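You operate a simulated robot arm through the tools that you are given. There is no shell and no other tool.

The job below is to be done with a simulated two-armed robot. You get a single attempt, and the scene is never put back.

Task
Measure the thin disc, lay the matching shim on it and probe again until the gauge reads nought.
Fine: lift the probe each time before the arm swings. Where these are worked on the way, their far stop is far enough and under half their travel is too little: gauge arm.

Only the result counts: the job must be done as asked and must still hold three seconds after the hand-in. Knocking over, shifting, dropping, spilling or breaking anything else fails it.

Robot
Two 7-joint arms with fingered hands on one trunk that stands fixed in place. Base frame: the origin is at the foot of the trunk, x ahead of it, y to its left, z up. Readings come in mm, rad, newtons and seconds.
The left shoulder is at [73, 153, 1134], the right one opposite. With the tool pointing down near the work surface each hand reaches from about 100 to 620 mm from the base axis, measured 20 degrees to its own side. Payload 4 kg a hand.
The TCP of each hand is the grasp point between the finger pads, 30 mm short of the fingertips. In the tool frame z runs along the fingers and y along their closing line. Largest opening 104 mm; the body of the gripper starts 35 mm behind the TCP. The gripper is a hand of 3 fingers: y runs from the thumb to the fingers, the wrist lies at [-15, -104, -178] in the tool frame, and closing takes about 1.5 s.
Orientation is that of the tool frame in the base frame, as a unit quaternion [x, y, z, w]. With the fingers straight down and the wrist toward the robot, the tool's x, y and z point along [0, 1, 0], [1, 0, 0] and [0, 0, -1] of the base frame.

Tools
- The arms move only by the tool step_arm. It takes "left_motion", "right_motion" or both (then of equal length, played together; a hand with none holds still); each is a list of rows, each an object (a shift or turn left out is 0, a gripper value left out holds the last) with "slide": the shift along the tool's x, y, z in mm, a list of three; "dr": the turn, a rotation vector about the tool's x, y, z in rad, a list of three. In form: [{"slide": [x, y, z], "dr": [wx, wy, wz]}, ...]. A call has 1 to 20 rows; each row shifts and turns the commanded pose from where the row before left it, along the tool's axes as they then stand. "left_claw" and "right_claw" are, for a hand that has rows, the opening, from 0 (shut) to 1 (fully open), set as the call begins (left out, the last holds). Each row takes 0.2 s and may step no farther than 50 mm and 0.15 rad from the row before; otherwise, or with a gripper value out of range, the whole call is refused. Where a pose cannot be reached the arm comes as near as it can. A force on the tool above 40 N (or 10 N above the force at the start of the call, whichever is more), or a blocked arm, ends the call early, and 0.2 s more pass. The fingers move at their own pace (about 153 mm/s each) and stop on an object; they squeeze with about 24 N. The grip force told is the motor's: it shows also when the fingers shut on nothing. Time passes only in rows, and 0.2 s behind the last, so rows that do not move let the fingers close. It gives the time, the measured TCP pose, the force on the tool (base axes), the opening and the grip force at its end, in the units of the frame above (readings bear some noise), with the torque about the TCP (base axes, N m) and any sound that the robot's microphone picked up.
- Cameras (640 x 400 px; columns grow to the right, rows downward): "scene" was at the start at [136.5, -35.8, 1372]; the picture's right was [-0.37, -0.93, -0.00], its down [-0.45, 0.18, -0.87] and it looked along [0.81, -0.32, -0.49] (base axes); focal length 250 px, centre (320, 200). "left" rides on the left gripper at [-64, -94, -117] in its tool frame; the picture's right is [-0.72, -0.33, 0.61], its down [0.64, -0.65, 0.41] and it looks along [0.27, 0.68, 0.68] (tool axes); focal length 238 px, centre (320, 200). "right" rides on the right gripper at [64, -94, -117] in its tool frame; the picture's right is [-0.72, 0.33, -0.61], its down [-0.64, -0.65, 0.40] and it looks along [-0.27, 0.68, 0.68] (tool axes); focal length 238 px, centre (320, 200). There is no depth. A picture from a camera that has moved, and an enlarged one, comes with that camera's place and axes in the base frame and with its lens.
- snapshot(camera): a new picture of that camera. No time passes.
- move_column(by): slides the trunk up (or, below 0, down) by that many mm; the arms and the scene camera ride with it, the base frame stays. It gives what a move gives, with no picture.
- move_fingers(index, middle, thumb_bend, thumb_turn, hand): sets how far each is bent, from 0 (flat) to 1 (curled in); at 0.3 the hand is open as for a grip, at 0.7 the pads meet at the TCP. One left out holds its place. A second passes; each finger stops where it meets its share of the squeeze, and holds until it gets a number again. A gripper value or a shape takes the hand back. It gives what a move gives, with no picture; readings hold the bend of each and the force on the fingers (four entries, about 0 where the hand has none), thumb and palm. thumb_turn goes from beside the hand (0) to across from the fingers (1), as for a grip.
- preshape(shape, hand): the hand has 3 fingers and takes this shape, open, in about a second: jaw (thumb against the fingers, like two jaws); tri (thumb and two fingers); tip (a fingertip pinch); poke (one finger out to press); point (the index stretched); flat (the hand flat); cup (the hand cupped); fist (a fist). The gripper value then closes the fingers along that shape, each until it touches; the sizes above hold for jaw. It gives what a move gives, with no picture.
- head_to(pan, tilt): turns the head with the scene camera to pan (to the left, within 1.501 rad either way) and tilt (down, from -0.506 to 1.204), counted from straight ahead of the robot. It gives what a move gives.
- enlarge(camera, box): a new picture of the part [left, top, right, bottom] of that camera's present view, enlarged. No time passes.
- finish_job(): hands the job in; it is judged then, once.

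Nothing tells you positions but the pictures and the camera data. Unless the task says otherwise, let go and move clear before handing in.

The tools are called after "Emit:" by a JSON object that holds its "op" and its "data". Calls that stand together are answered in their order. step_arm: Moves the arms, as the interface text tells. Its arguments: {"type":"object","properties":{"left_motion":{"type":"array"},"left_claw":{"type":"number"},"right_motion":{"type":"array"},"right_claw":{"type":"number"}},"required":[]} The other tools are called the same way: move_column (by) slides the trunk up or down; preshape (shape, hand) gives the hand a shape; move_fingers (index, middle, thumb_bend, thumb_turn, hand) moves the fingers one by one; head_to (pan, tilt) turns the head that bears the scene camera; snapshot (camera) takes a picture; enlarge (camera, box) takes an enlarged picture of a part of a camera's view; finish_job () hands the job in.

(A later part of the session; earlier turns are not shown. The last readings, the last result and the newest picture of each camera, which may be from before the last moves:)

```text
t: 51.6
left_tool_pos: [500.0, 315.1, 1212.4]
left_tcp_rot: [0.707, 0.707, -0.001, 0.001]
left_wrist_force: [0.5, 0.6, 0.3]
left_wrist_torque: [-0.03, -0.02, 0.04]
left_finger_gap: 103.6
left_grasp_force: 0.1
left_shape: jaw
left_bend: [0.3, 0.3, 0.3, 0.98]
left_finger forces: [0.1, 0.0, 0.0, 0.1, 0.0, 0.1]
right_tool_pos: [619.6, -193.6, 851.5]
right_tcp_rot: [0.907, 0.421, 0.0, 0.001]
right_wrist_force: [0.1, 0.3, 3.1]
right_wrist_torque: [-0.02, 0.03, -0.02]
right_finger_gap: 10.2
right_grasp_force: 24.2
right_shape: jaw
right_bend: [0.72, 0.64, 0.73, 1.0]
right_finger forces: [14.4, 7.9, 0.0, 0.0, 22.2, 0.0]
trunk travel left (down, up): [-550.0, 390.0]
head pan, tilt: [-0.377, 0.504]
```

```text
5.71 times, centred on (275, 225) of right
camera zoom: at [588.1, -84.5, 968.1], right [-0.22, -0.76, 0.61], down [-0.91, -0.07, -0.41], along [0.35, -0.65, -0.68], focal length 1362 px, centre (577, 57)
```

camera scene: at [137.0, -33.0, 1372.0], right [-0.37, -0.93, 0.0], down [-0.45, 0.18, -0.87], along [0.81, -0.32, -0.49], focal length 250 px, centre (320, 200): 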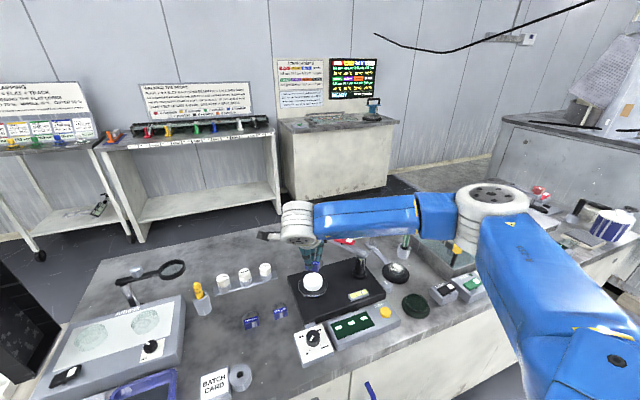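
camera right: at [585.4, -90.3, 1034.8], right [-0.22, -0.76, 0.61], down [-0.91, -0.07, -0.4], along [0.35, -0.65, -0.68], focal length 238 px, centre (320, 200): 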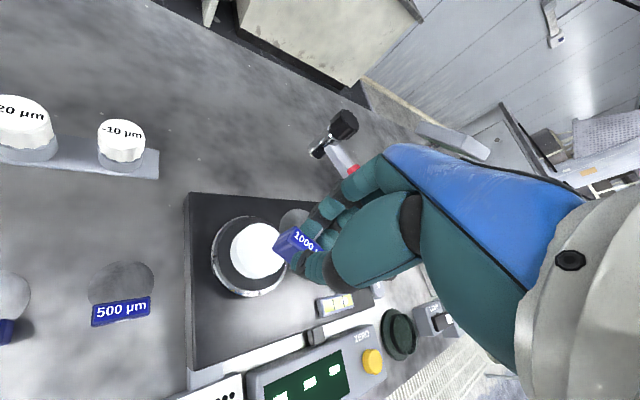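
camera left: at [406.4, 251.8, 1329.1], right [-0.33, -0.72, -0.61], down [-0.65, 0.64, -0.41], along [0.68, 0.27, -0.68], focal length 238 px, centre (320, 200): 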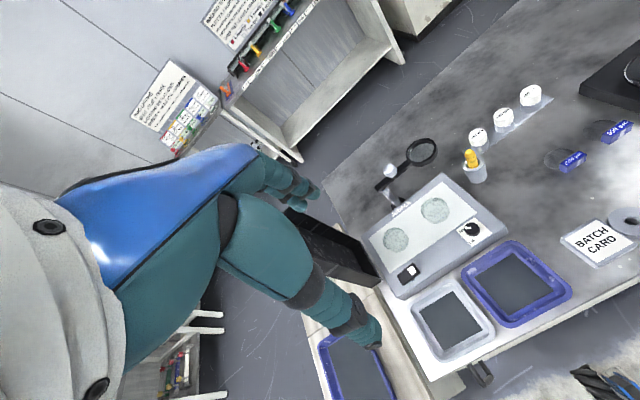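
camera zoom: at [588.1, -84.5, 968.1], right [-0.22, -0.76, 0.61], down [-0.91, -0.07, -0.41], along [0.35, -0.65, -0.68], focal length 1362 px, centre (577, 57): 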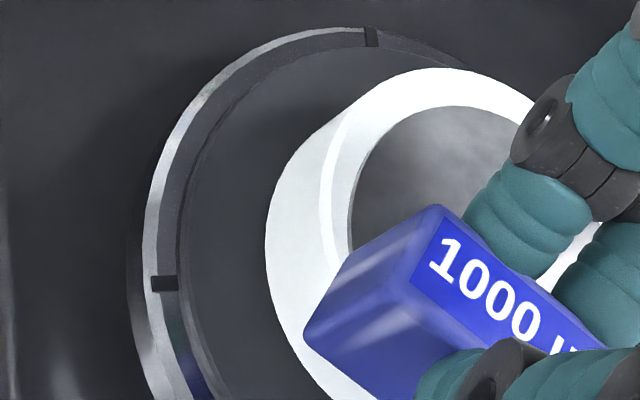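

Contact: about 3 N upward on the disc with the shim well centred. Releasing by opening the jaw partly.

Emit:
{"op": "step_arm", "data": {"right_motion": [{"slide": [0, 0, 0]}, {"slide": [0, 0, 0]}, {"slide": [0, 0, 0]}, {"slide": [0, 0, 0]}], "right_claw": 0.4}}

Emit:
{"op": "enlarge", "data": {"camera": "scene", "box": [295, 250, 335, 290]}}

Emit:
{"op": "enlarge", "data": {"camera": "right", "box": [240, 190, 330, 280]}}

```text
t: 52.6
left_tool_pos: [500.4, 316.2, 1211.3]
left_tcp_rot: [0.707, 0.707, -0.001, 0.001]
left_wrist_force: [-0.6, 0.3, -0.4]
left_wrist_torque: [0.01, -0.02, -0.02]
left_finger_gap: 103.5
left_grasp_force: 0.1
left_shape: jaw
left_bend: [0.3, 0.3, 0.3, 0.98]
left_finger forces: [0.0, 0.0, 0.0, 0.0, 0.1, 0.0]
right_tool_pos: [618.4, -193.2, 852.3]
right_tcp_rot: [0.907, 0.42, 0.0, 0.0]
right_wrist_force: [0.8, 0.7, -0.1]
right_wrist_torque: [0.03, -0.01, 0.0]
right_finger_gap: 40.9
right_grasp_force: 0.0
right_shape: jaw
right_bend: [0.74, 0.49, 0.73, 1.0]
right_finger forces: [0.1, 0.0, 0.0, 0.0, 0.1, 0.0]
trunk travel left (down, up): [-550.0, 390.0]
head pan, tilt: [-0.377, 0.504]
```

```text
10.00 times, centred on (315, 270) of scene
camera zoom: at [137.1, -32.8, 1372.0], right [-0.37, -0.93, 0.0], down [-0.45, 0.18, -0.87], along [0.81, -0.32, -0.49], focal length 2501 px, centre (370, -500)
```

zoom: 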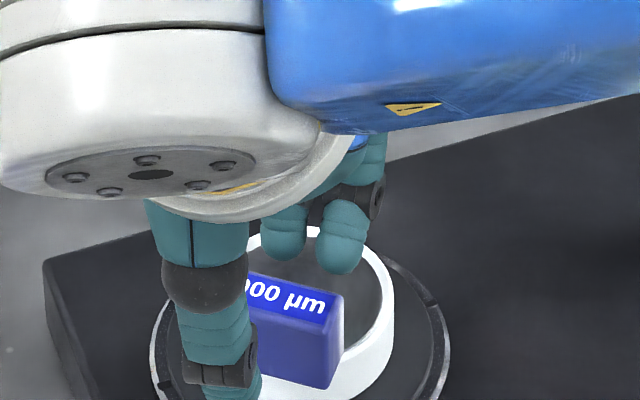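

```text
4.44 times, centred on (285, 235) of right
camera zoom: at [588.2, -84.6, 967.5], right [-0.21, -0.76, 0.61], down [-0.91, -0.07, -0.4], along [0.35, -0.65, -0.68], focal length 1059 px, centre (476, 44)
```

zoom: 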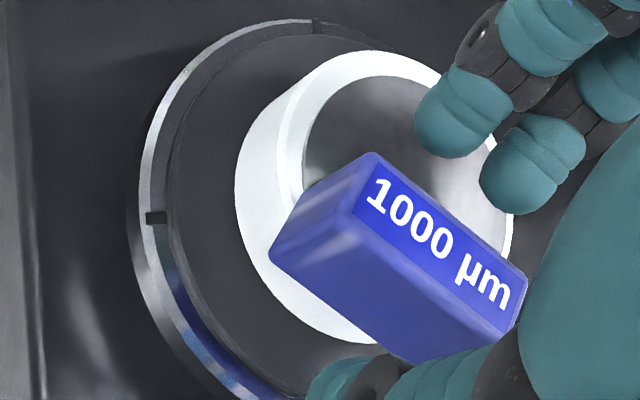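

The shim rests on the disc and the fingers are free. Raising the hand straight up.

Emit:
{"op": "step_arm", "data": {"right_motion": [{"slide": [0, 0, -5]}, {"slide": [0, 0, -10]}, {"slide": [0, 0, -25]}, {"slide": [0, 0, -40]}, {"slide": [0, 0, -40]}, {"slide": [0, 0, 0]}]}}

Emit:
{"op": "enlarge", "data": {"camera": "scene", "box": [280, 220, 400, 320]}}

Emit:
{"op": "snapshot", "data": {"camera": "right"}}

Emit:
{"op": "preshape", "data": {"hand": "right", "shape": "poke"}}

```text
t: 54.0
left_tool_pos: [499.3, 316.5, 1213.3]
left_tcp_rot: [0.707, 0.707, -0.001, 0.001]
left_wrist_force: [-0.3, 0.2, 0.5]
left_wrist_torque: [0.01, 0.0, -0.02]
left_finger_gap: 103.6
left_grasp_force: 0.0
left_shape: jaw
left_bend: [0.3, 0.3, 0.3, 0.98]
left_finger forces: [0.1, 0.0, 0.0, 0.0, 0.1, 0.1]
right_tool_pos: [618.9, -192.7, 974.8]
right_tcp_rot: [0.907, 0.421, -0.001, 0.001]
right_wrist_force: [-0.8, -0.4, 0.1]
right_wrist_torque: [0.02, 0.04, -0.02]
right_finger_gap: 41.1
right_grasp_force: 0.0
right_shape: jaw
right_bend: [0.74, 0.49, 0.73, 1.0]
right_finger forces: [0.1, 0.0, 0.0, 0.0, 0.0, 0.0]
trunk travel left (down, up): [-550.0, 390.0]
head pan, tilt: [-0.377, 0.504]
```

```text
4.00 times, centred on (340, 270) of scene
camera zoom: at [137.4, -32.8, 1371.9], right [-0.37, -0.93, 0.0], down [-0.45, 0.18, -0.87], along [0.81, -0.32, -0.49], focal length 1000 px, centre (240, -80)
```

zoom: 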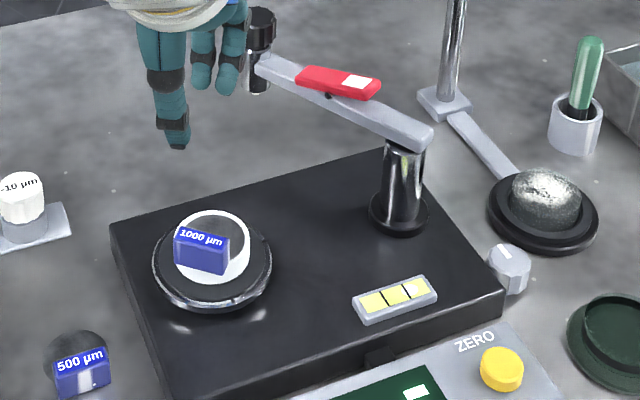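

```text
taken
camera right: at [589.1, -83.7, 1090.6], right [-0.21, -0.76, 0.61], down [-0.91, -0.07, -0.4], along [0.35, -0.65, -0.68], focal length 238 px, centre (320, 200)
```

right: 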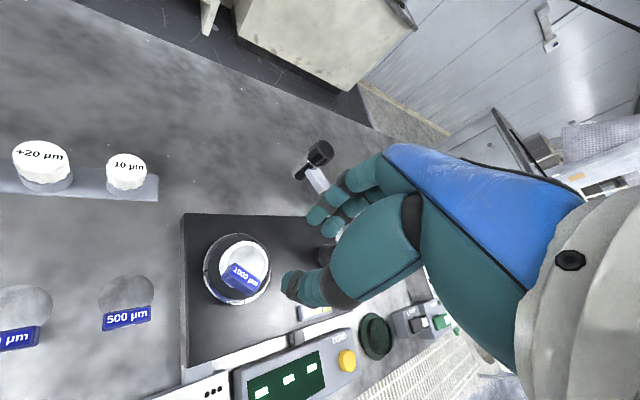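

```text
t: 54.9
left_tool_pos: [500.2, 315.8, 1212.3]
left_tcp_rot: [0.707, 0.708, -0.001, 0.0]
left_wrist_force: [-0.1, 0.1, 0.0]
left_wrist_torque: [-0.02, 0.01, 0.04]
left_finger_gap: 103.8
left_grasp_force: 0.0
left_shape: jaw
left_bend: [0.3, 0.3, 0.3, 0.98]
left_finger forces: [0.1, 0.1, 0.1, 0.1, 0.0, 0.0]
right_tool_pos: [619.4, -192.7, 975.1]
right_tcp_rot: [0.907, 0.421, 0.001, 0.001]
right_wrist_force: [0.5, 0.9, 0.2]
right_wrist_torque: [0.01, -0.04, 0.0]
right_finger_gap: 0.0
right_grasp_force: 0.0
right_shape: poke
right_bend: [0.7, 0.7, 1.0, 1.0]
right_finger forces: [0.0, 0.1, 0.0, 0.1, 0.1, 0.0]
trunk travel left (down, up): [-550.0, 390.0]
head pan, tilt: [-0.377, 0.504]
```

The shim lies properly on the disc. I'll now set the jaw half open to cage the black knob at the far stop, and move over it to swing the lifted arm back.

Emit:
{"op": "preshape", "data": {"hand": "right", "shape": "jaw"}}

Emit:
{"op": "step_arm", "data": {"right_motion": [{"slide": [2, 27, -2]}, {"slide": [2, 27, 0]}, {"slide": [3, 27, 0]}, {"slide": [3, 27, 0]}, {"slide": [2, 27, 0]}, {"slide": [2, 27, 0]}, {"slide": [0, 0, 0]}, {"slide": [0, 0, 0]}], "right_claw": 0.55}}

Emit:
{"op": "snapshot", "data": {"camera": "right"}}

Emit:
{"op": "enlarge", "data": {"camera": "scene", "box": [280, 190, 400, 310]}}

```text
t: 55.8
left_tool_pos: [499.9, 317.2, 1212.1]
left_tcp_rot: [0.707, 0.707, -0.001, 0.0]
left_wrist_force: [0.0, 0.0, 0.2]
left_wrist_torque: [0.0, 0.01, 0.02]
left_finger_gap: 103.5
left_grasp_force: 0.1
left_shape: jaw
left_bend: [0.3, 0.3, 0.3, 0.98]
left_finger forces: [0.0, 0.0, 0.0, 0.1, 0.0, 0.0]
right_tool_pos: [620.2, -193.5, 974.0]
right_tcp_rot: [0.907, 0.421, -0.001, 0.001]
right_wrist_force: [0.4, -0.8, 0.3]
right_wrist_torque: [0.0, 0.01, -0.03]
right_finger_gap: 103.8
right_grasp_force: 0.1
right_shape: jaw
right_bend: [0.3, 0.3, 0.3, 0.98]
right_finger forces: [0.1, 0.0, 0.0, 0.0, 0.0, 0.0]
trunk travel left (down, up): [-550.0, 390.0]
head pan, tilt: [-0.377, 0.504]
```

```text
t: 57.6
left_tool_pos: [499.6, 315.4, 1213.1]
left_tcp_rot: [0.707, 0.707, 0.0, 0.0]
left_wrist_force: [0.2, 0.0, -0.2]
left_wrist_torque: [0.0, -0.02, -0.02]
left_finger_gap: 103.8
left_grasp_force: 0.1
left_shape: jaw
left_bend: [0.3, 0.3, 0.3, 0.98]
left_finger forces: [0.0, 0.0, 0.0, 0.1, 0.0, 0.0]
right_tool_pos: [752.6, -288.6, 972.6]
right_tcp_rot: [0.907, 0.422, 0.001, 0.0]
right_wrist_force: [0.1, 0.5, -0.2]
right_wrist_torque: [0.0, -0.01, 0.0]
right_finger_gap: 57.6
right_grasp_force: 0.1
right_shape: jaw
right_bend: [0.74, 0.42, 0.67, 1.0]
right_finger forces: [0.1, 0.0, 0.0, 0.0, 0.0, 0.0]
trunk travel left (down, up): [-550.0, 390.0]
head pan, tilt: [-0.377, 0.504]
```

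```text
taken
camera right: at [722.0, -179.1, 1089.0], right [-0.21, -0.76, 0.61], down [-0.91, -0.07, -0.4], along [0.35, -0.65, -0.68], focal length 238 px, centre (320, 200)
```

right: 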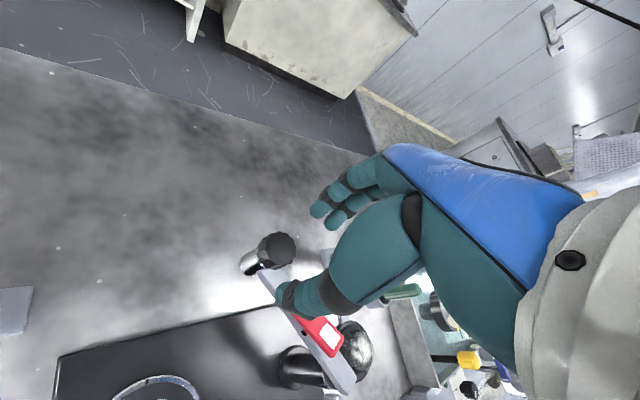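

```text
3.33 times, centred on (340, 250) of scene
camera zoom: at [137.1, -33.1, 1372.0], right [-0.37, -0.93, 0.0], down [-0.45, 0.18, -0.87], along [0.81, -0.32, -0.49], focal length 834 px, centre (253, 33)
```

zoom: 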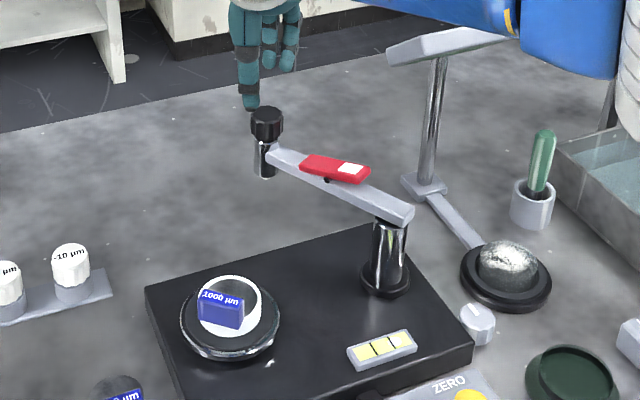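

The arm knob is at about (763, -293, 904), pivot near (635, -363), radius about 145 mm. I'll centre the half-open jaw above the knob first.

Emit:
{"op": "step_arm", "data": {"right_motion": [{"slide": [1.5, 6, 0]}, {"slide": [2, 6.5, 10]}, {"slide": [0, 0, 10]}, {"slide": [0, 0, 0]}]}}

Emit:
{"op": "enlarge", "data": {"camera": "right", "box": [200, 160, 400, 340]}}

Emit:
{"op": "enlarge", "data": {"camera": "scene", "box": [295, 190, 375, 260]}}

```text
t: 58.6
left_tool_pos: [500.4, 314.9, 1211.7]
left_tcp_rot: [0.707, 0.708, -0.001, 0.001]
left_wrist_force: [0.5, 0.3, 0.6]
left_wrist_torque: [0.02, 0.04, 0.03]
left_finger_gap: 103.4
left_grasp_force: 0.0
left_shape: jaw
left_bend: [0.3, 0.3, 0.3, 0.98]
left_finger forces: [0.0, 0.1, 0.1, 0.0, 0.0, 0.0]
right_tool_pos: [764.1, -294.3, 953.7]
right_tcp_rot: [0.907, 0.421, 0.0, 0.0]
right_wrist_force: [-0.1, -0.1, -0.2]
right_wrist_torque: [-0.02, 0.02, -0.03]
right_finger_gap: 57.8
right_grasp_force: 0.1
right_shape: jaw
right_bend: [0.74, 0.42, 0.67, 1.0]
right_finger forces: [0.0, 0.0, 0.0, 0.0, 0.1, 0.1]
trunk travel left (down, up): [-550.0, 390.0]
head pan, tilt: [-0.377, 0.504]
```

```text
2.22 times, centred on (300, 250) of right
camera zoom: at [733.0, -185.0, 1069.0], right [-0.21, -0.76, 0.61], down [-0.91, -0.07, -0.4], along [0.35, -0.65, -0.68], focal length 530 px, centre (364, 89)
```

zoom: 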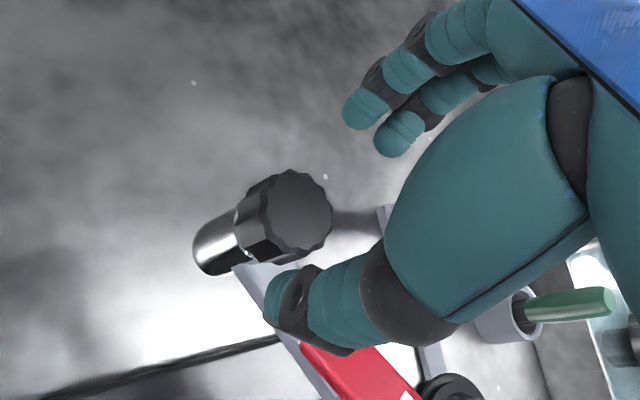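

```text
5.71 times, centred on (335, 225) of scene
camera zoom: at [137.1, -33.0, 1372.0], right [-0.37, -0.93, 0.0], down [-0.45, 0.18, -0.87], along [0.81, -0.32, -0.49], focal length 1429 px, centre (234, 57)
```

zoom: 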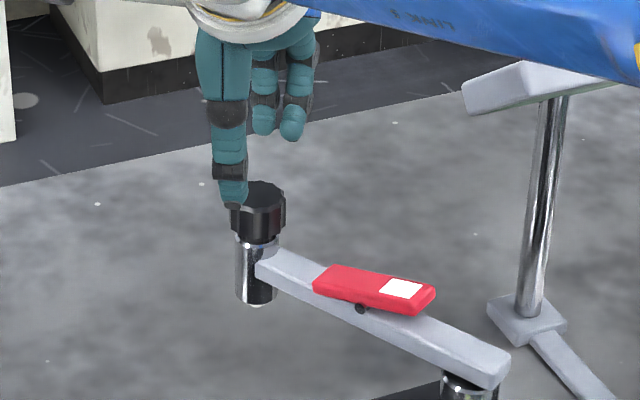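

The knob will end at the jaw's centre after descending. I'll open slightly more for clearance, shift 3 mm outward, and descend around the knob.

Emit:
{"op": "step_arm", "data": {"right_motion": [{"slide": [0, 3, 0]}, {"slide": [0, 0, 0]}, {"slide": [0, 0, 10]}, {"slide": [0, 0, 8]}, {"slide": [0, 0, 8]}, {"slide": [0, 0, 0]}], "right_claw": 0.65}}

Emit:
{"op": "enlarge", "data": {"camera": "right", "box": [200, 160, 400, 340]}}

Emit:
{"op": "enlarge", "data": {"camera": "scene", "box": [295, 190, 375, 260]}}

```text
t: 60.0
left_tool_pos: [499.8, 316.3, 1212.9]
left_tcp_rot: [0.707, 0.707, -0.001, 0.001]
left_wrist_force: [0.4, -0.7, -0.8]
left_wrist_torque: [-0.03, 0.0, 0.0]
left_finger_gap: 103.6
left_grasp_force: 0.1
left_shape: jaw
left_bend: [0.3, 0.3, 0.3, 0.98]
left_finger forces: [0.0, 0.0, 0.1, 0.1, 0.0, 0.0]
right_tool_pos: [765.7, -296.4, 927.6]
right_tcp_rot: [0.907, 0.422, 0.0, 0.001]
right_wrist_force: [-0.4, 0.5, 0.1]
right_wrist_torque: [0.01, 0.03, -0.01]
right_finger_gap: 67.1
right_grasp_force: 0.0
right_shape: jaw
right_bend: [0.28, 0.39, 0.62, 1.0]
right_finger forces: [0.1, 0.0, 0.0, 0.0, 0.0, 0.0]
trunk travel left (down, up): [-550.0, 390.0]
head pan, tilt: [-0.377, 0.504]
```

```text
2.22 times, centred on (300, 250) of right
camera zoom: at [735.1, -187.6, 1043.4], right [-0.21, -0.76, 0.61], down [-0.91, -0.07, -0.4], along [0.35, -0.65, -0.68], focal length 530 px, centre (364, 89)
```

zoom: 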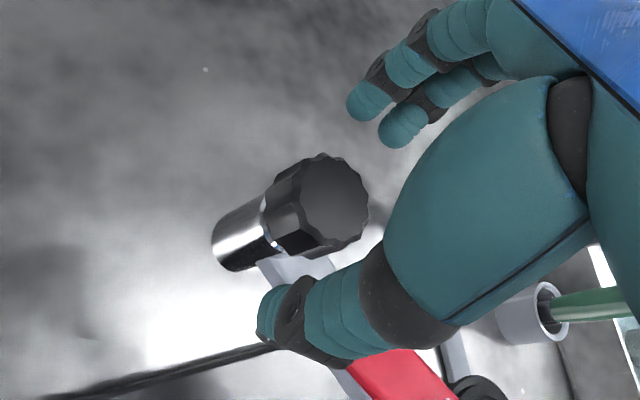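

```text
5.71 times, centred on (335, 225) of scene
camera zoom: at [137.4, -33.0, 1371.9], right [-0.37, -0.93, 0.0], down [-0.45, 0.18, -0.87], along [0.81, -0.32, -0.49], focal length 1429 px, centre (234, 57)
```

zoom: 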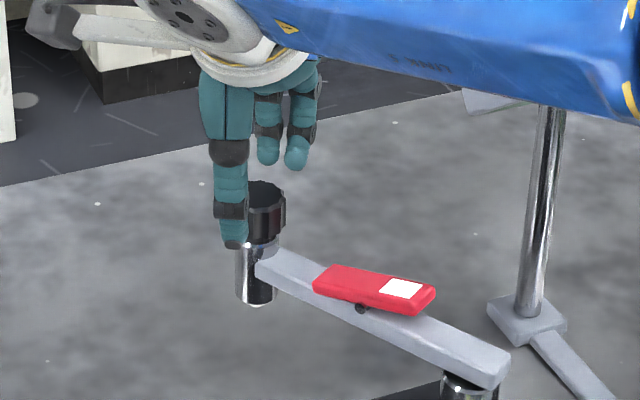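

The thumb and fingers straddle the knob. Descending another 26 mm.

Emit:
{"op": "step_arm", "data": {"right_motion": [{"slide": [0, 0, 6]}, {"slide": [0, 0, 6]}, {"slide": [0, 0, 5]}, {"slide": [0, 0, 5]}, {"slide": [0, 0, 4]}, {"slide": [0, 0, 0]}]}}

Emit:
{"op": "enlarge", "data": {"camera": "right", "box": [200, 160, 400, 340]}}

Emit:
{"op": "enlarge", "data": {"camera": "scene", "box": [295, 200, 355, 260]}}

```text
t: 61.4
left_tool_pos: [498.9, 316.0, 1212.7]
left_tcp_rot: [0.707, 0.707, 0.0, 0.0]
left_wrist_force: [-0.6, -0.5, 0.6]
left_wrist_torque: [-0.01, 0.01, 0.02]
left_finger_gap: 103.6
left_grasp_force: 0.1
left_shape: jaw
left_bend: [0.3, 0.3, 0.3, 0.98]
left_finger forces: [0.0, 0.1, 0.0, 0.0, 0.1, 0.0]
right_tool_pos: [767.2, -297.5, 901.7]
right_tcp_rot: [0.907, 0.421, -0.001, 0.0]
right_wrist_force: [-0.1, 0.1, -0.8]
right_wrist_torque: [-0.03, -0.02, 0.0]
right_finger_gap: 67.3
right_grasp_force: 0.1
right_shape: jaw
right_bend: [0.28, 0.39, 0.62, 1.0]
right_finger forces: [0.1, 0.0, 0.0, 0.1, 0.0, 0.1]
trunk travel left (down, up): [-550.0, 390.0]
head pan, tilt: [-0.377, 0.504]
```

```text
2.22 times, centred on (300, 250) of right
camera zoom: at [735.9, -187.7, 1017.5], right [-0.21, -0.76, 0.61], down [-0.91, -0.07, -0.4], along [0.35, -0.65, -0.68], focal length 530 px, centre (364, 89)
```

zoom: 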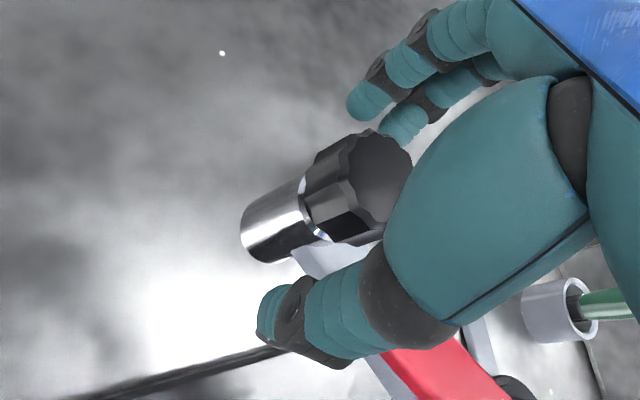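

```text
6.67 times, centred on (325, 230) of scene
camera zoom: at [137.3, -33.0, 1371.9], right [-0.37, -0.93, 0.0], down [-0.45, 0.18, -0.87], along [0.81, -0.32, -0.49], focal length 1667 px, centre (287, 0)
```

zoom: 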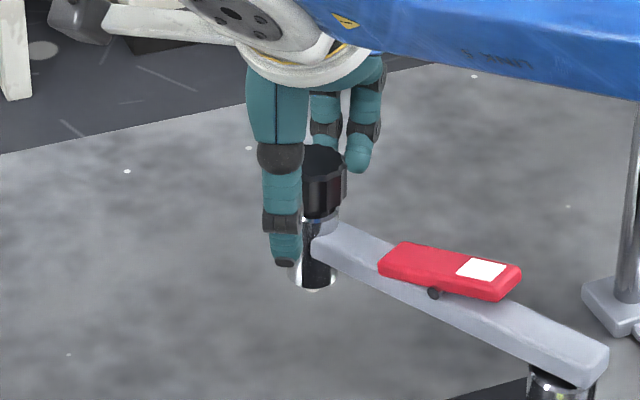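

The knob is caged with the finger tips beside it. I'll draw the arm back along its arc, turning the hand with it, checking after the first part.

Emit:
{"op": "step_arm", "data": {"right_motion": [{"slide": [1.2, -8.8, 0]}, {"slide": [1.1, -9.1, 0], "dr": [0, 0, -0.032]}, {"slide": [2.3, -7.1, 0], "dr": [0, 0, -0.032]}, {"slide": [2.2, -7.3, 0], "dr": [0, 0, -0.032]}, {"slide": [1.9, -7.3, 0], "dr": [0, 0, -0.032]}, {"slide": [0, 0, 0]}]}}

Emit:
{"op": "enlarge", "data": {"camera": "right", "box": [200, 160, 400, 340]}}

Emit:
{"op": "enlarge", "data": {"camera": "scene", "box": [285, 200, 385, 290]}}

```text
t: 62.8
left_tool_pos: [499.5, 315.3, 1212.4]
left_tcp_rot: [0.707, 0.707, -0.001, 0.0]
left_wrist_force: [0.2, 0.4, -0.7]
left_wrist_torque: [0.0, 0.0, -0.05]
left_finger_gap: 103.5
left_grasp_force: 0.1
left_shape: jaw
left_bend: [0.3, 0.3, 0.3, 0.98]
left_finger forces: [0.1, 0.0, 0.1, 0.1, 0.1, 0.0]
right_tool_pos: [741.5, -266.1, 902.3]
right_tcp_rot: [0.878, 0.479, -0.002, 0.001]
right_wrist_force: [0.0, -0.4, 0.6]
right_wrist_torque: [-0.03, 0.03, 0.04]
right_finger_gap: 67.7
right_grasp_force: 0.0
right_shape: jaw
right_bend: [0.28, 0.38, 0.62, 1.0]
right_finger forces: [0.1, 0.5, 0.1, 0.0, 0.0, 0.1]
trunk travel left (down, up): [-550.0, 390.0]
head pan, tilt: [-0.377, 0.504]
```

```text
2.22 times, centred on (300, 250) of right
camera zoom: at [696.1, -160.7, 1017.4], right [-0.12, -0.78, 0.61], down [-0.9, -0.19, -0.4], along [0.43, -0.6, -0.68], focal length 530 px, centre (364, 89)
```

zoom: 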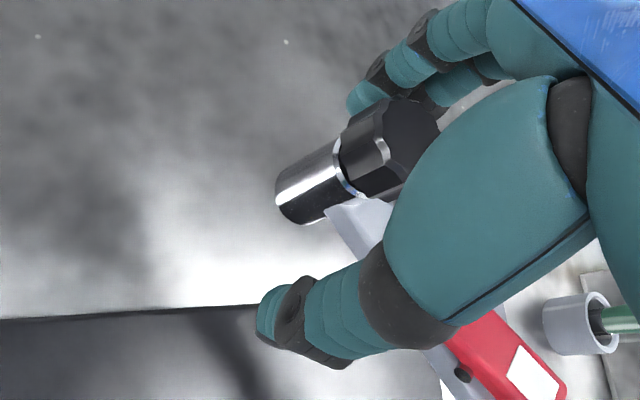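

```text
4.44 times, centred on (335, 245) of scene
camera zoom: at [137.6, -33.2, 1371.9], right [-0.37, -0.93, 0.0], down [-0.45, 0.18, -0.87], along [0.81, -0.32, -0.49], focal length 1112 px, centre (253, 0)
```

zoom: 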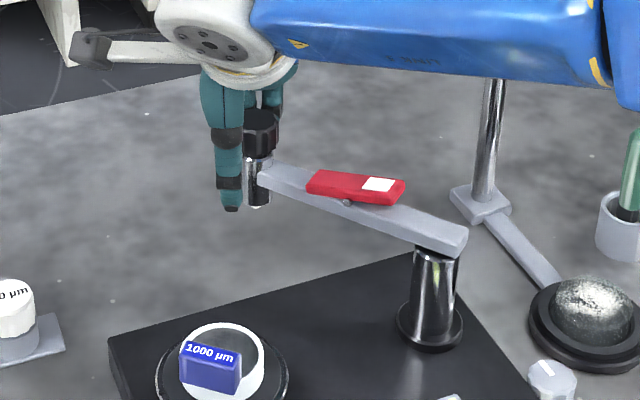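

Fingers touch the knob lightly (0.5 N) and the arm has begun moving back. Continuing the arc.

Emit:
{"op": "step_arm", "data": {"right_motion": [{"slide": [1.8, -7.3, 0], "dr": [0, 0, -0.032]}, {"slide": [1.6, -7.4, 0], "dr": [0, 0, -0.032]}, {"slide": [1.5, -7.4, 0], "dr": [0, 0, -0.032]}, {"slide": [1.3, -7.5, 0], "dr": [0, 0, -0.032]}, {"slide": [1.2, -7.4, 0], "dr": [0, 0, -0.032]}, {"slide": [1.1, -7.5, 0], "dr": [0, 0, -0.032]}, {"slide": [0, 0, 0]}]}}

Emit:
{"op": "enlarge", "data": {"camera": "right", "box": [200, 160, 400, 340]}}

Emit:
{"op": "enlarge", "data": {"camera": "scene", "box": [285, 200, 385, 290]}}

```text
t: 64.4
left_tool_pos: [499.2, 315.4, 1211.8]
left_tcp_rot: [0.707, 0.707, -0.001, 0.0]
left_wrist_force: [0.4, -0.2, -0.1]
left_wrist_torque: [0.0, 0.0, -0.01]
left_finger_gap: 103.8
left_grasp_force: 0.1
left_shape: jaw
left_bend: [0.3, 0.3, 0.3, 0.98]
left_finger forces: [0.1, 0.1, 0.0, 0.0, 0.0, 0.0]
right_tool_pos: [706.2, -235.5, 903.8]
right_tcp_rot: [0.828, 0.561, -0.001, 0.001]
right_wrist_force: [0.3, 0.4, -0.1]
right_wrist_torque: [0.0, 0.03, -0.01]
right_finger_gap: 67.4
right_grasp_force: 0.0
right_shape: jaw
right_bend: [0.28, 0.39, 0.62, 1.0]
right_finger forces: [0.0, 0.1, 0.0, 0.0, 0.1, 0.0]
trunk travel left (down, up): [-550.0, 390.0]
head pan, tilt: [-0.377, 0.504]
```

```text
2.22 times, centred on (300, 250) of right
camera zoom: at [641.6, -142.1, 1018.8], right [0.04, -0.79, 0.61], down [-0.84, -0.35, -0.4], along [0.54, -0.5, -0.68], focal length 530 px, centre (364, 89)
```

zoom: 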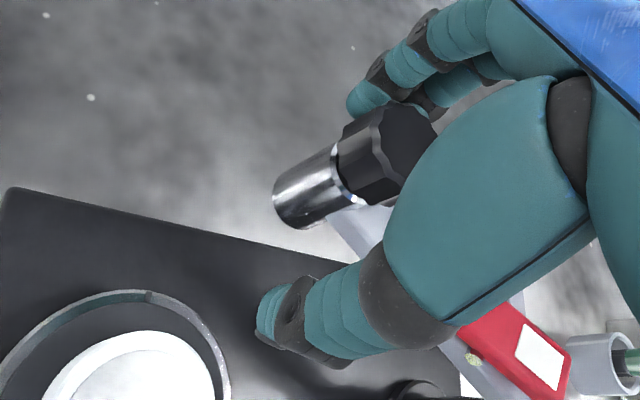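

```text
4.44 times, centred on (335, 245) of scene
camera zoom: at [137.3, -33.1, 1371.9], right [-0.37, -0.93, 0.0], down [-0.45, 0.18, -0.87], along [0.81, -0.32, -0.49], focal length 1112 px, centre (253, 0)
```

zoom: 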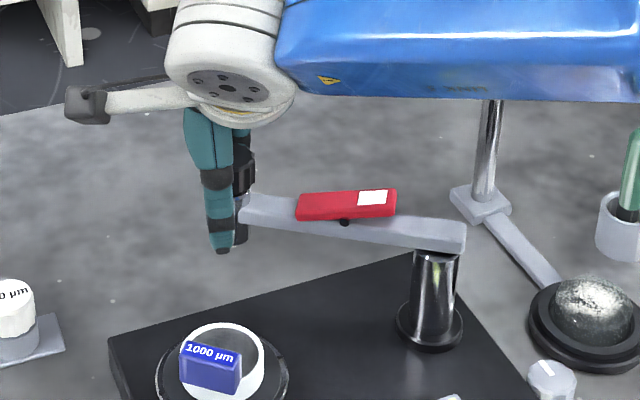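

Tracking nicely, about 31° left. Continuing to about 10°.

Emit:
{"op": "step_arm", "data": {"right_motion": [{"slide": [0.9, -7.6, 0], "dr": [0, 0, -0.032]}, {"slide": [0.8, -7.5, 0], "dr": [0, 0, -0.032]}, {"slide": [0.6, -7.6, 0], "dr": [0, 0, -0.032]}, {"slide": [0.4, -7.6, 0], "dr": [0, 0, -0.032]}, {"slide": [0.3, -7.5, 0], "dr": [0, 0, -0.032]}, {"slide": [0, -7.6, 0], "dr": [0, 0, -0.032]}, {"slide": [0, -7.6, 0], "dr": [0, 0, -0.032]}, {"slide": [0, 0, 0]}]}}

Emit:
{"op": "enlarge", "data": {"camera": "right", "box": [200, 160, 400, 340]}}

Emit:
{"op": "enlarge", "data": {"camera": "scene", "box": [275, 210, 375, 300]}}

```text
t: 66.2
left_tool_pos: [499.6, 315.5, 1211.6]
left_tcp_rot: [0.707, 0.707, 0.0, 0.0]
left_wrist_force: [-0.6, 0.8, 0.4]
left_wrist_torque: [-0.02, 0.01, 0.01]
left_finger_gap: 103.5
left_grasp_force: 0.0
left_shape: jaw
left_bend: [0.3, 0.3, 0.3, 0.98]
left_finger forces: [0.0, 0.1, 0.1, 0.0, 0.0, 0.1]
right_tool_pos: [655.2, -215.6, 903.6]
right_tcp_rot: [0.76, 0.649, 0.0, 0.001]
right_wrist_force: [0.8, 0.4, -0.1]
right_wrist_torque: [0.0, 0.0, 0.01]
right_finger_gap: 67.6
right_grasp_force: 0.1
right_shape: jaw
right_bend: [0.28, 0.39, 0.62, 1.0]
right_finger forces: [0.0, 0.1, 0.0, 0.1, 0.0, 0.0]
trunk travel left (down, up): [-550.0, 390.0]
head pan, tilt: [-0.377, 0.504]
```

```text
2.22 times, centred on (300, 250) of right
camera zoom: at [572.2, -140.1, 1019.2], right [0.21, -0.76, 0.61], down [-0.74, -0.53, -0.4], along [0.63, -0.37, -0.68], focal length 530 px, centre (364, 89)
```

zoom: 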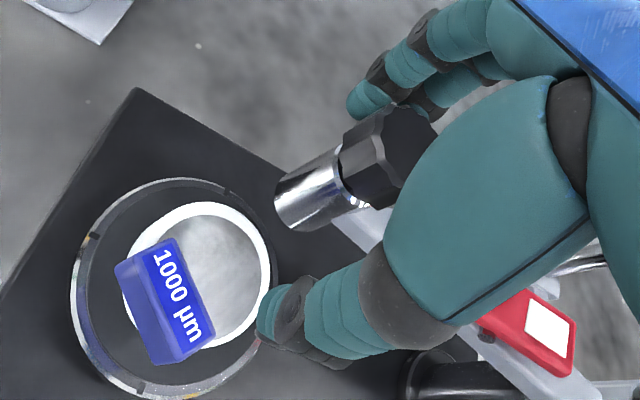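

```text
4.44 times, centred on (325, 255) of scene
camera zoom: at [137.2, -33.2, 1372.0], right [-0.37, -0.93, 0.0], down [-0.45, 0.18, -0.87], along [0.81, -0.32, -0.49], focal length 1112 px, centre (298, -44)
```

zoom: 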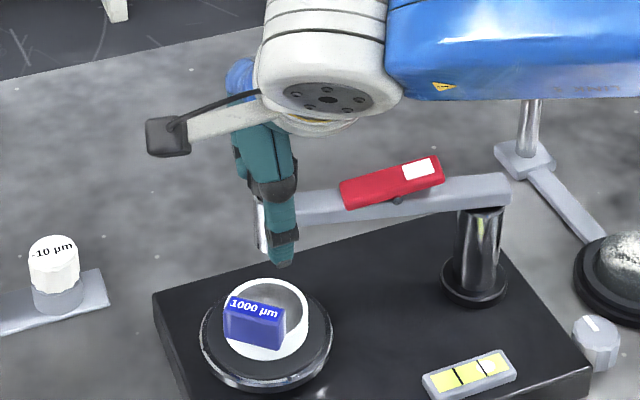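

The sleeve is approaching over the shim with the tag well clear. Going on slowly to the near stop.

Emit:
{"op": "step_arm", "data": {"right_motion": [{"slide": [-0.1, -4, 0], "dr": [0, 0, -0.016]}, {"slide": [-0.1, -4, 0], "dr": [0, 0, -0.016]}, {"slide": [-0.2, -4, 0], "dr": [0, 0, -0.016]}, {"slide": [-0.2, -3, 0], "dr": [0, 0, -0.016]}, {"slide": [0, 0, 0]}]}}

Emit:
{"op": "enlarge", "data": {"camera": "right", "box": [200, 160, 400, 340]}}

Emit:
{"op": "enlarge", "data": {"camera": "scene", "box": [275, 210, 375, 300]}}

```text
t: 67.4
left_tool_pos: [499.5, 316.3, 1212.0]
left_tcp_rot: [0.707, 0.708, -0.001, 0.001]
left_wrist_force: [-0.9, -1.4, -0.3]
left_wrist_torque: [-0.01, -0.01, 0.02]
left_finger_gap: 103.6
left_grasp_force: 0.0
left_shape: jaw
left_bend: [0.3, 0.3, 0.3, 0.98]
left_finger forces: [0.1, 0.0, 0.0, 0.0, 0.0, 0.0]
right_tool_pos: [640.4, -216.5, 902.6]
right_tcp_rot: [0.739, 0.674, 0.0, -0.001]
right_wrist_force: [-0.3, -0.4, 0.5]
right_wrist_torque: [-0.01, 0.0, -0.01]
right_finger_gap: 67.5
right_grasp_force: 0.2
right_shape: jaw
right_bend: [0.28, 0.39, 0.62, 1.0]
right_finger forces: [0.0, 0.0, 0.1, 0.0, 0.0, 0.0]
trunk travel left (down, up): [-550.0, 390.0]
head pan, tilt: [-0.377, 0.504]
```

```text
2.22 times, centred on (300, 250) of right
camera zoom: at [552.4, -144.7, 1017.7], right [0.26, -0.75, 0.61], down [-0.71, -0.58, -0.4], along [0.66, -0.33, -0.68], focal length 530 px, centre (364, 89)
```

zoom: 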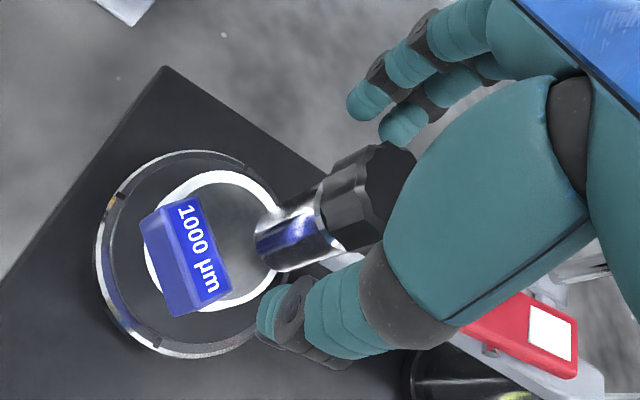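

```text
4.44 times, centred on (325, 255) of scene
camera zoom: at [137.0, -33.3, 1372.0], right [-0.37, -0.93, 0.0], down [-0.45, 0.18, -0.87], along [0.81, -0.32, -0.49], focal length 1112 px, centre (298, -44)
```

zoom: 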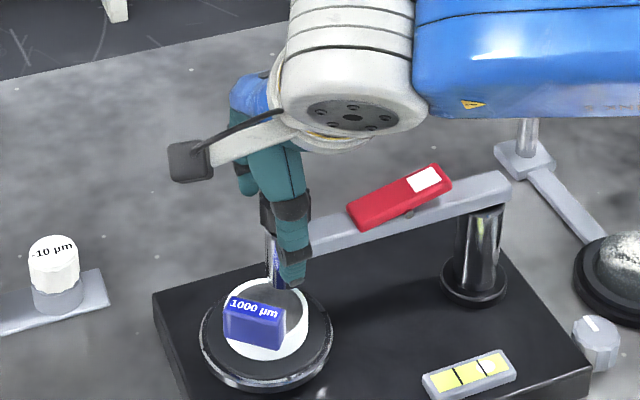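

The arm has moved on slightly ahead of the fingers, nearly at its original place. I'll follow until it meets the near stop.

Emit:
{"op": "step_arm", "data": {"right_motion": [{"slide": [-0.2, -4, 0]}, {"slide": [-0.2, -3, 0]}, {"slide": [-0.2, -3, 0]}, {"slide": [0, 0, 0]}]}}

Emit:
{"op": "enlarge", "data": {"camera": "right", "box": [200, 160, 400, 340]}}

Emit:
{"op": "enlarge", "data": {"camera": "scene", "box": [275, 210, 375, 300]}}

```text
t: 68.4
left_tool_pos: [499.3, 315.4, 1213.0]
left_tcp_rot: [0.707, 0.708, 0.001, 0.0]
left_wrist_force: [-0.6, 0.3, -0.3]
left_wrist_torque: [-0.03, 0.01, -0.01]
left_finger_gap: 103.5
left_grasp_force: 0.1
left_shape: jaw
left_bend: [0.3, 0.3, 0.3, 0.98]
left_finger forces: [0.0, 0.0, 0.0, 0.1, 0.1, 0.0]
right_tool_pos: [631.3, -217.1, 901.6]
right_tcp_rot: [0.74, 0.673, -0.001, 0.001]
right_wrist_force: [-0.7, 0.0, 0.0]
right_wrist_torque: [0.02, -0.02, 0.02]
right_finger_gap: 67.4
right_grasp_force: 0.0
right_shape: jaw
right_bend: [0.28, 0.39, 0.62, 1.0]
right_finger forces: [0.1, 0.1, 0.0, 0.0, 0.0, 0.0]
trunk travel left (down, up): [-550.0, 390.0]
head pan, tilt: [-0.377, 0.504]
```

```text
2.22 times, centred on (300, 250) of right
camera zoom: at [542.6, -145.4, 1017.4], right [0.26, -0.75, 0.61], down [-0.71, -0.58, -0.4], along [0.66, -0.33, -0.68], focal length 530 px, centre (364, 89)
```

zoom: 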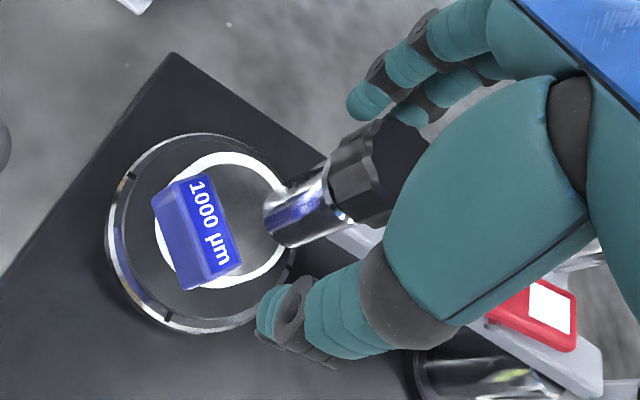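

```text
4.44 times, centred on (325, 255) of scene
camera zoom: at [136.9, -33.3, 1372.0], right [-0.37, -0.93, 0.0], down [-0.45, 0.18, -0.87], along [0.81, -0.32, -0.49], focal length 1112 px, centre (298, -44)
```

zoom: 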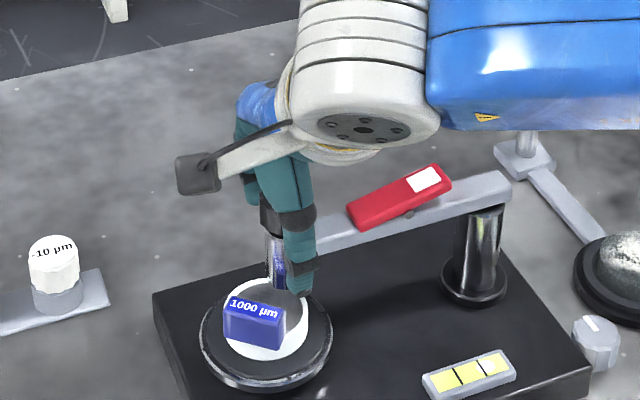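

The arm sits still ahead of the fingers. A few more mm to confirm it is against its stop.

Emit:
{"op": "step_arm", "data": {"right_motion": [{"slide": [-0.2, -3, 0]}, {"slide": [-0.2, -2, 0]}, {"slide": [-0.2, -2, 0]}, {"slide": [0, 0, 0]}]}}

Emit:
{"op": "enlarge", "data": {"camera": "right", "box": [200, 160, 400, 340]}}

Emit:
{"op": "enlarge", "data": {"camera": "scene", "box": [275, 210, 375, 300]}}

```text
t: 69.4
left_tool_pos: [499.4, 316.6, 1211.3]
left_tcp_rot: [0.707, 0.707, 0.0, 0.0]
left_wrist_force: [-0.1, -0.3, 0.1]
left_wrist_torque: [-0.01, -0.03, -0.01]
left_finger_gap: 103.5
left_grasp_force: 0.1
left_shape: jaw
left_bend: [0.3, 0.3, 0.3, 0.98]
left_finger forces: [0.1, 0.1, 0.0, 0.0, 0.0, 0.1]
right_tool_pos: [624.4, -216.9, 901.6]
right_tcp_rot: [0.74, 0.673, 0.001, 0.0]
right_wrist_force: [0.0, -0.1, -0.7]
right_wrist_torque: [0.0, -0.02, 0.03]
right_finger_gap: 67.5
right_grasp_force: 0.1
right_shape: jaw
right_bend: [0.28, 0.39, 0.62, 1.0]
right_finger forces: [0.0, 0.0, 0.0, 0.0, 0.0, 0.2]
trunk travel left (down, up): [-550.0, 390.0]
head pan, tilt: [-0.377, 0.504]
```

```text
2.22 times, centred on (300, 250) of right
camera zoom: at [535.0, -144.7, 1018.0], right [0.26, -0.75, 0.61], down [-0.71, -0.58, -0.4], along [0.66, -0.33, -0.68], focal length 530 px, centre (364, 89)
```

zoom: 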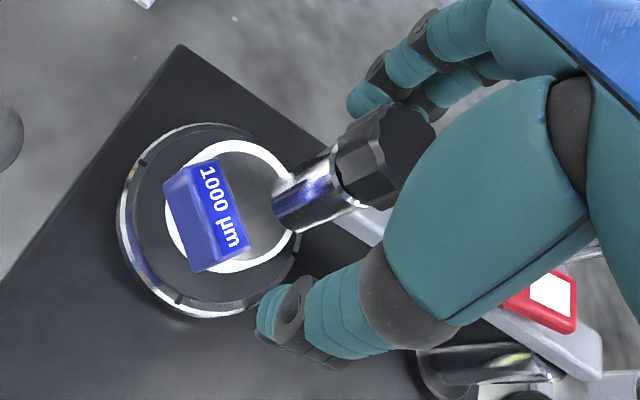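

```text
4.44 times, centred on (325, 255) of scene
camera zoom: at [136.9, -33.3, 1372.0], right [-0.37, -0.93, 0.0], down [-0.45, 0.18, -0.87], along [0.81, -0.32, -0.49], focal length 1112 px, centre (298, -44)
```

zoom: 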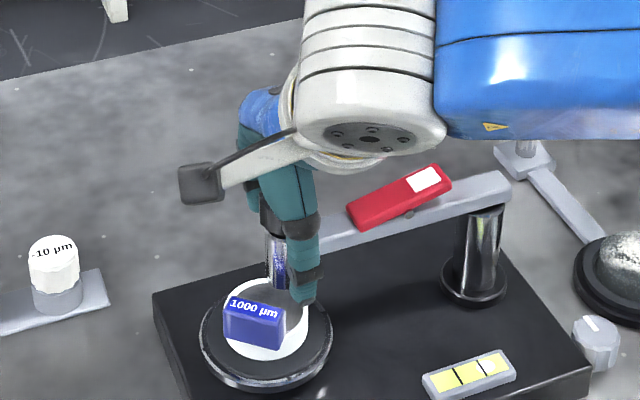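

Comparing with the first pictures, the arm is a few mm short of its starting place. Pushing 2 mm at a time.

Emit:
{"op": "step_arm", "data": {"right_motion": [{"slide": [-0.2, -2, 0]}, {"slide": [-0.2, -2, 0]}, {"slide": [-0.2, -2, 0]}, {"slide": [0, 0, 0]}]}}

Emit:
{"op": "enlarge", "data": {"camera": "scene", "box": [295, 240, 335, 300]}}

Emit:
{"op": "enlarge", "data": {"camera": "scene", "box": [320, 240, 370, 285]}}

```text
t: 70.4
left_tool_pos: [500.1, 315.2, 1212.2]
left_tcp_rot: [0.707, 0.707, -0.001, 0.0]
left_wrist_force: [-0.2, -0.5, 0.0]
left_wrist_torque: [-0.02, -0.02, -0.02]
left_finger_gap: 103.3
left_grasp_force: 0.1
left_shape: jaw
left_bend: [0.3, 0.3, 0.3, 0.98]
left_finger forces: [0.0, 0.1, 0.0, 0.0, 0.1, 0.0]
right_tool_pos: [617.3, -216.8, 902.8]
right_tcp_rot: [0.739, 0.673, 0.001, 0.0]
right_wrist_force: [2.9, -0.2, -0.4]
right_wrist_torque: [0.01, -0.09, 0.02]
right_finger_gap: 68.7
right_grasp_force: 0.0
right_shape: jaw
right_bend: [0.28, 0.37, 0.62, 1.0]
right_finger forces: [0.7, 1.9, 0.0, 0.0, 0.0, 0.0]
trunk travel left (down, up): [-550.0, 390.0]
head pan, tilt: [-0.377, 0.504]
```

```text
6.67 times, centred on (315, 270) of scene
camera zoom: at [137.5, -33.2, 1371.9], right [-0.37, -0.93, 0.0], down [-0.45, 0.18, -0.87], along [0.81, -0.32, -0.49], focal length 1667 px, centre (353, -267)
```

zoom: 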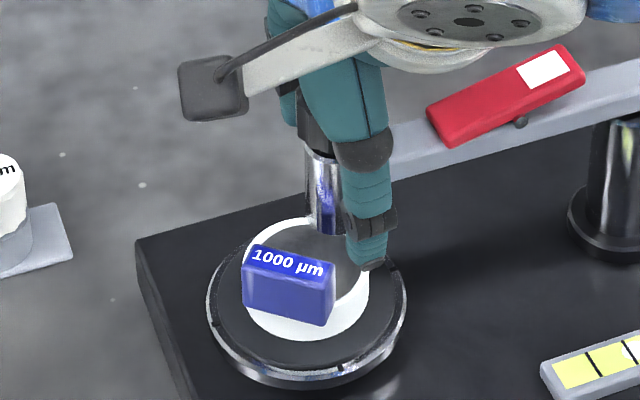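

```text
8.89 times, centred on (345, 262) of scene
camera zoom: at [137.5, -33.2, 1371.9], right [-0.37, -0.93, 0.0], down [-0.45, 0.18, -0.87], along [0.81, -0.32, -0.49], focal length 2223 px, centre (98, -356)
```

zoom: 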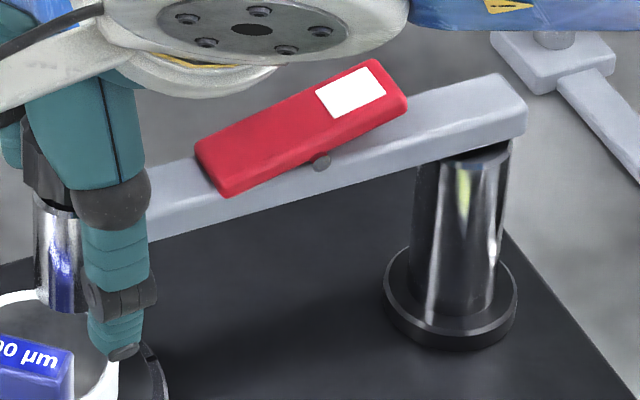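

The arm is back at its original place, pressing lightly (2.9 N) on its stop. I'll back off and raise the hand clear, then go to press the rocker.

Emit:
{"op": "step_arm", "data": {"right_motion": [{"slide": [0, 5, 0]}, {"slide": [0, 3, -5]}, {"slide": [0, 0, -25]}, {"slide": [0, 0, -30]}, {"slide": [0, 0, -30]}, {"slide": [0, 0, 0], "dr": [0, 0, -0.047]}, {"slide": [0, 0, 0], "dr": [0, 0, -0.046]}, {"slide": [0, 0, 0]}]}}

Emit:
{"op": "preshape", "data": {"hand": "right", "shape": "poke"}}

Emit:
{"op": "enlarge", "data": {"camera": "scene", "box": [280, 220, 400, 360]}}

Emit:
{"op": "enlarge", "data": {"camera": "scene", "box": [290, 240, 340, 300]}}

```text
t: 72.2
left_tool_pos: [499.7, 316.0, 1212.1]
left_tcp_rot: [0.707, 0.707, -0.001, 0.0]
left_wrist_force: [-1.2, 1.6, 0.3]
left_wrist_torque: [-0.02, 0.01, 0.02]
left_finger_gap: 103.5
left_grasp_force: 0.1
left_shape: jaw
left_bend: [0.3, 0.3, 0.3, 0.98]
left_finger forces: [0.0, 0.0, 0.0, 0.1, 0.0, 0.0]
right_tool_pos: [627.2, -217.9, 993.1]
right_tcp_rot: [0.707, 0.707, 0.0, 0.001]
right_wrist_force: [-0.1, -0.4, 0.5]
right_wrist_torque: [0.03, -0.01, 0.02]
right_finger_gap: 67.7
right_grasp_force: 0.0
right_shape: jaw
right_bend: [0.28, 0.39, 0.62, 1.0]
right_finger forces: [0.0, 0.1, 0.0, 0.0, 0.0, 0.1]
trunk travel left (down, up): [-550.0, 390.0]
head pan, tilt: [-0.377, 0.504]
```

```text
t: 73.1
left_tool_pos: [500.3, 315.1, 1210.6]
left_tcp_rot: [0.707, 0.707, 0.0, 0.0]
left_wrist_force: [0.1, -0.6, -0.4]
left_wrist_torque: [-0.02, 0.01, 0.01]
left_finger_gap: 103.7
left_grasp_force: 0.1
left_shape: jaw
left_bend: [0.3, 0.3, 0.3, 0.98]
left_finger forces: [0.1, 0.0, 0.0, 0.0, 0.0, 0.0]
right_tool_pos: [627.7, -218.2, 992.7]
right_tcp_rot: [0.707, 0.707, 0.0, 0.0]
right_wrist_force: [-0.6, -0.5, -0.1]
right_wrist_torque: [0.01, 0.02, 0.01]
right_finger_gap: 0.0
right_grasp_force: 0.0
right_shape: poke
right_bend: [0.7, 0.7, 1.0, 1.0]
right_finger forces: [0.0, 0.0, 0.0, 0.0, 0.0, 0.1]
trunk travel left (down, up): [-550.0, 390.0]
head pan, tilt: [-0.377, 0.504]
```

```text
2.86 times, centred on (340, 290) of scene
camera zoom: at [136.9, -33.4, 1372.0], right [-0.37, -0.93, 0.0], down [-0.45, 0.18, -0.87], along [0.81, -0.32, -0.49], focal length 715 px, centre (263, -57)
```

zoom: 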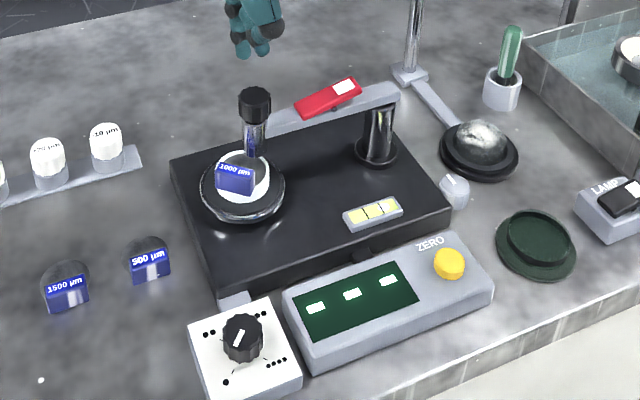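

```text
6.67 times, centred on (315, 270) of scene
camera zoom: at [136.9, -33.4, 1372.0], right [-0.37, -0.93, 0.0], down [-0.45, 0.18, -0.87], along [0.81, -0.32, -0.49], focal length 1667 px, centre (353, -267)
```

zoom: 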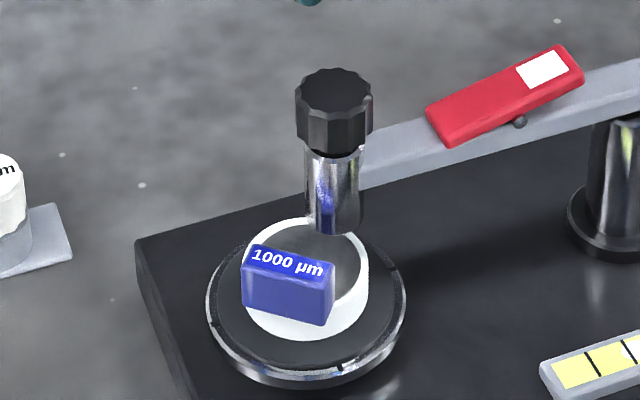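

Everything is in place: arm home, shim under the probe. I'll move the finger above the rocker's white pad and press it to lower the probe.

Emit:
{"op": "step_arm", "data": {"right_motion": [{"slide": [-27, 1, 0]}, {"slide": [-27, 1, 0]}, {"slide": [-27, 1, 5]}, {"slide": [-27, 1, 10]}, {"slide": [0, 0, 18]}, {"slide": [0, 0, 20]}, {"slide": [0, 0, 15]}, {"slide": [0, 0, 0]}]}}

Emit:
{"op": "enlarge", "data": {"camera": "right", "box": [60, 150, 380, 350]}}

Emit:
{"op": "enlarge", "data": {"camera": "scene", "box": [280, 220, 400, 360]}}

```text
t: 74.9
left_tool_pos: [500.0, 314.4, 1212.2]
left_tcp_rot: [0.707, 0.707, 0.0, 0.0]
left_wrist_force: [0.5, 0.4, -0.1]
left_wrist_torque: [-0.01, -0.01, 0.02]
left_finger_gap: 103.7
left_grasp_force: 0.1
left_shape: jaw
left_bend: [0.3, 0.3, 0.3, 0.98]
left_finger forces: [0.0, 0.1, 0.0, 0.0, 0.0, 0.0]
right_tool_pos: [630.6, -325.5, 924.2]
right_tcp_rot: [0.707, 0.707, 0.0, 0.001]
right_wrist_force: [-0.2, 0.9, 0.3]
right_wrist_torque: [0.02, -0.01, 0.0]
right_finger_gap: 0.0
right_grasp_force: 0.1
right_shape: poke
right_bend: [0.7, 0.7, 1.0, 1.0]
right_finger forces: [0.0, 0.0, 0.0, 0.0, 0.0, 0.0]
trunk travel left (down, up): [-550.0, 390.0]
head pan, tilt: [-0.377, 0.504]
```

```text
2.00 times, centred on (220, 250) of right
camera zoom: at [536.6, -262.2, 1040.2], right [0.33, -0.72, 0.61], down [-0.65, -0.64, -0.4], along [0.68, -0.27, -0.68], focal length 477 px, centre (520, 100)
```

zoom: 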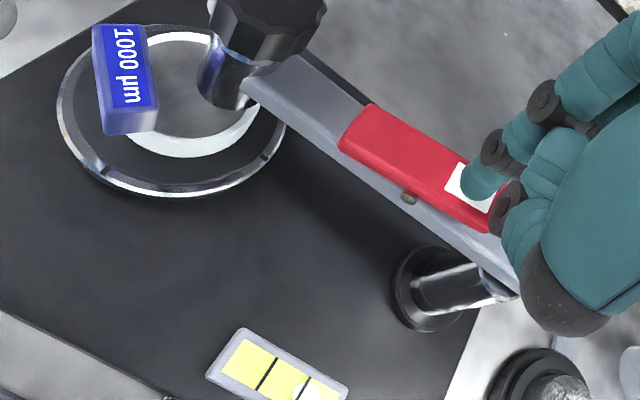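

```text
2.86 times, centred on (340, 290) of scene
camera zoom: at [136.7, -33.8, 1372.0], right [-0.37, -0.93, 0.0], down [-0.45, 0.18, -0.87], along [0.81, -0.32, -0.49], focal length 715 px, centre (263, -57)
```

zoom: 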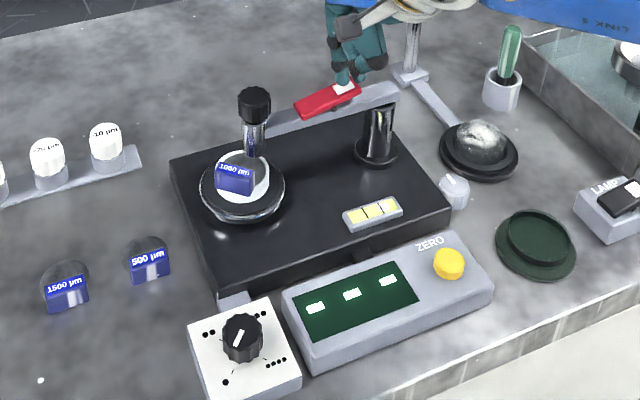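

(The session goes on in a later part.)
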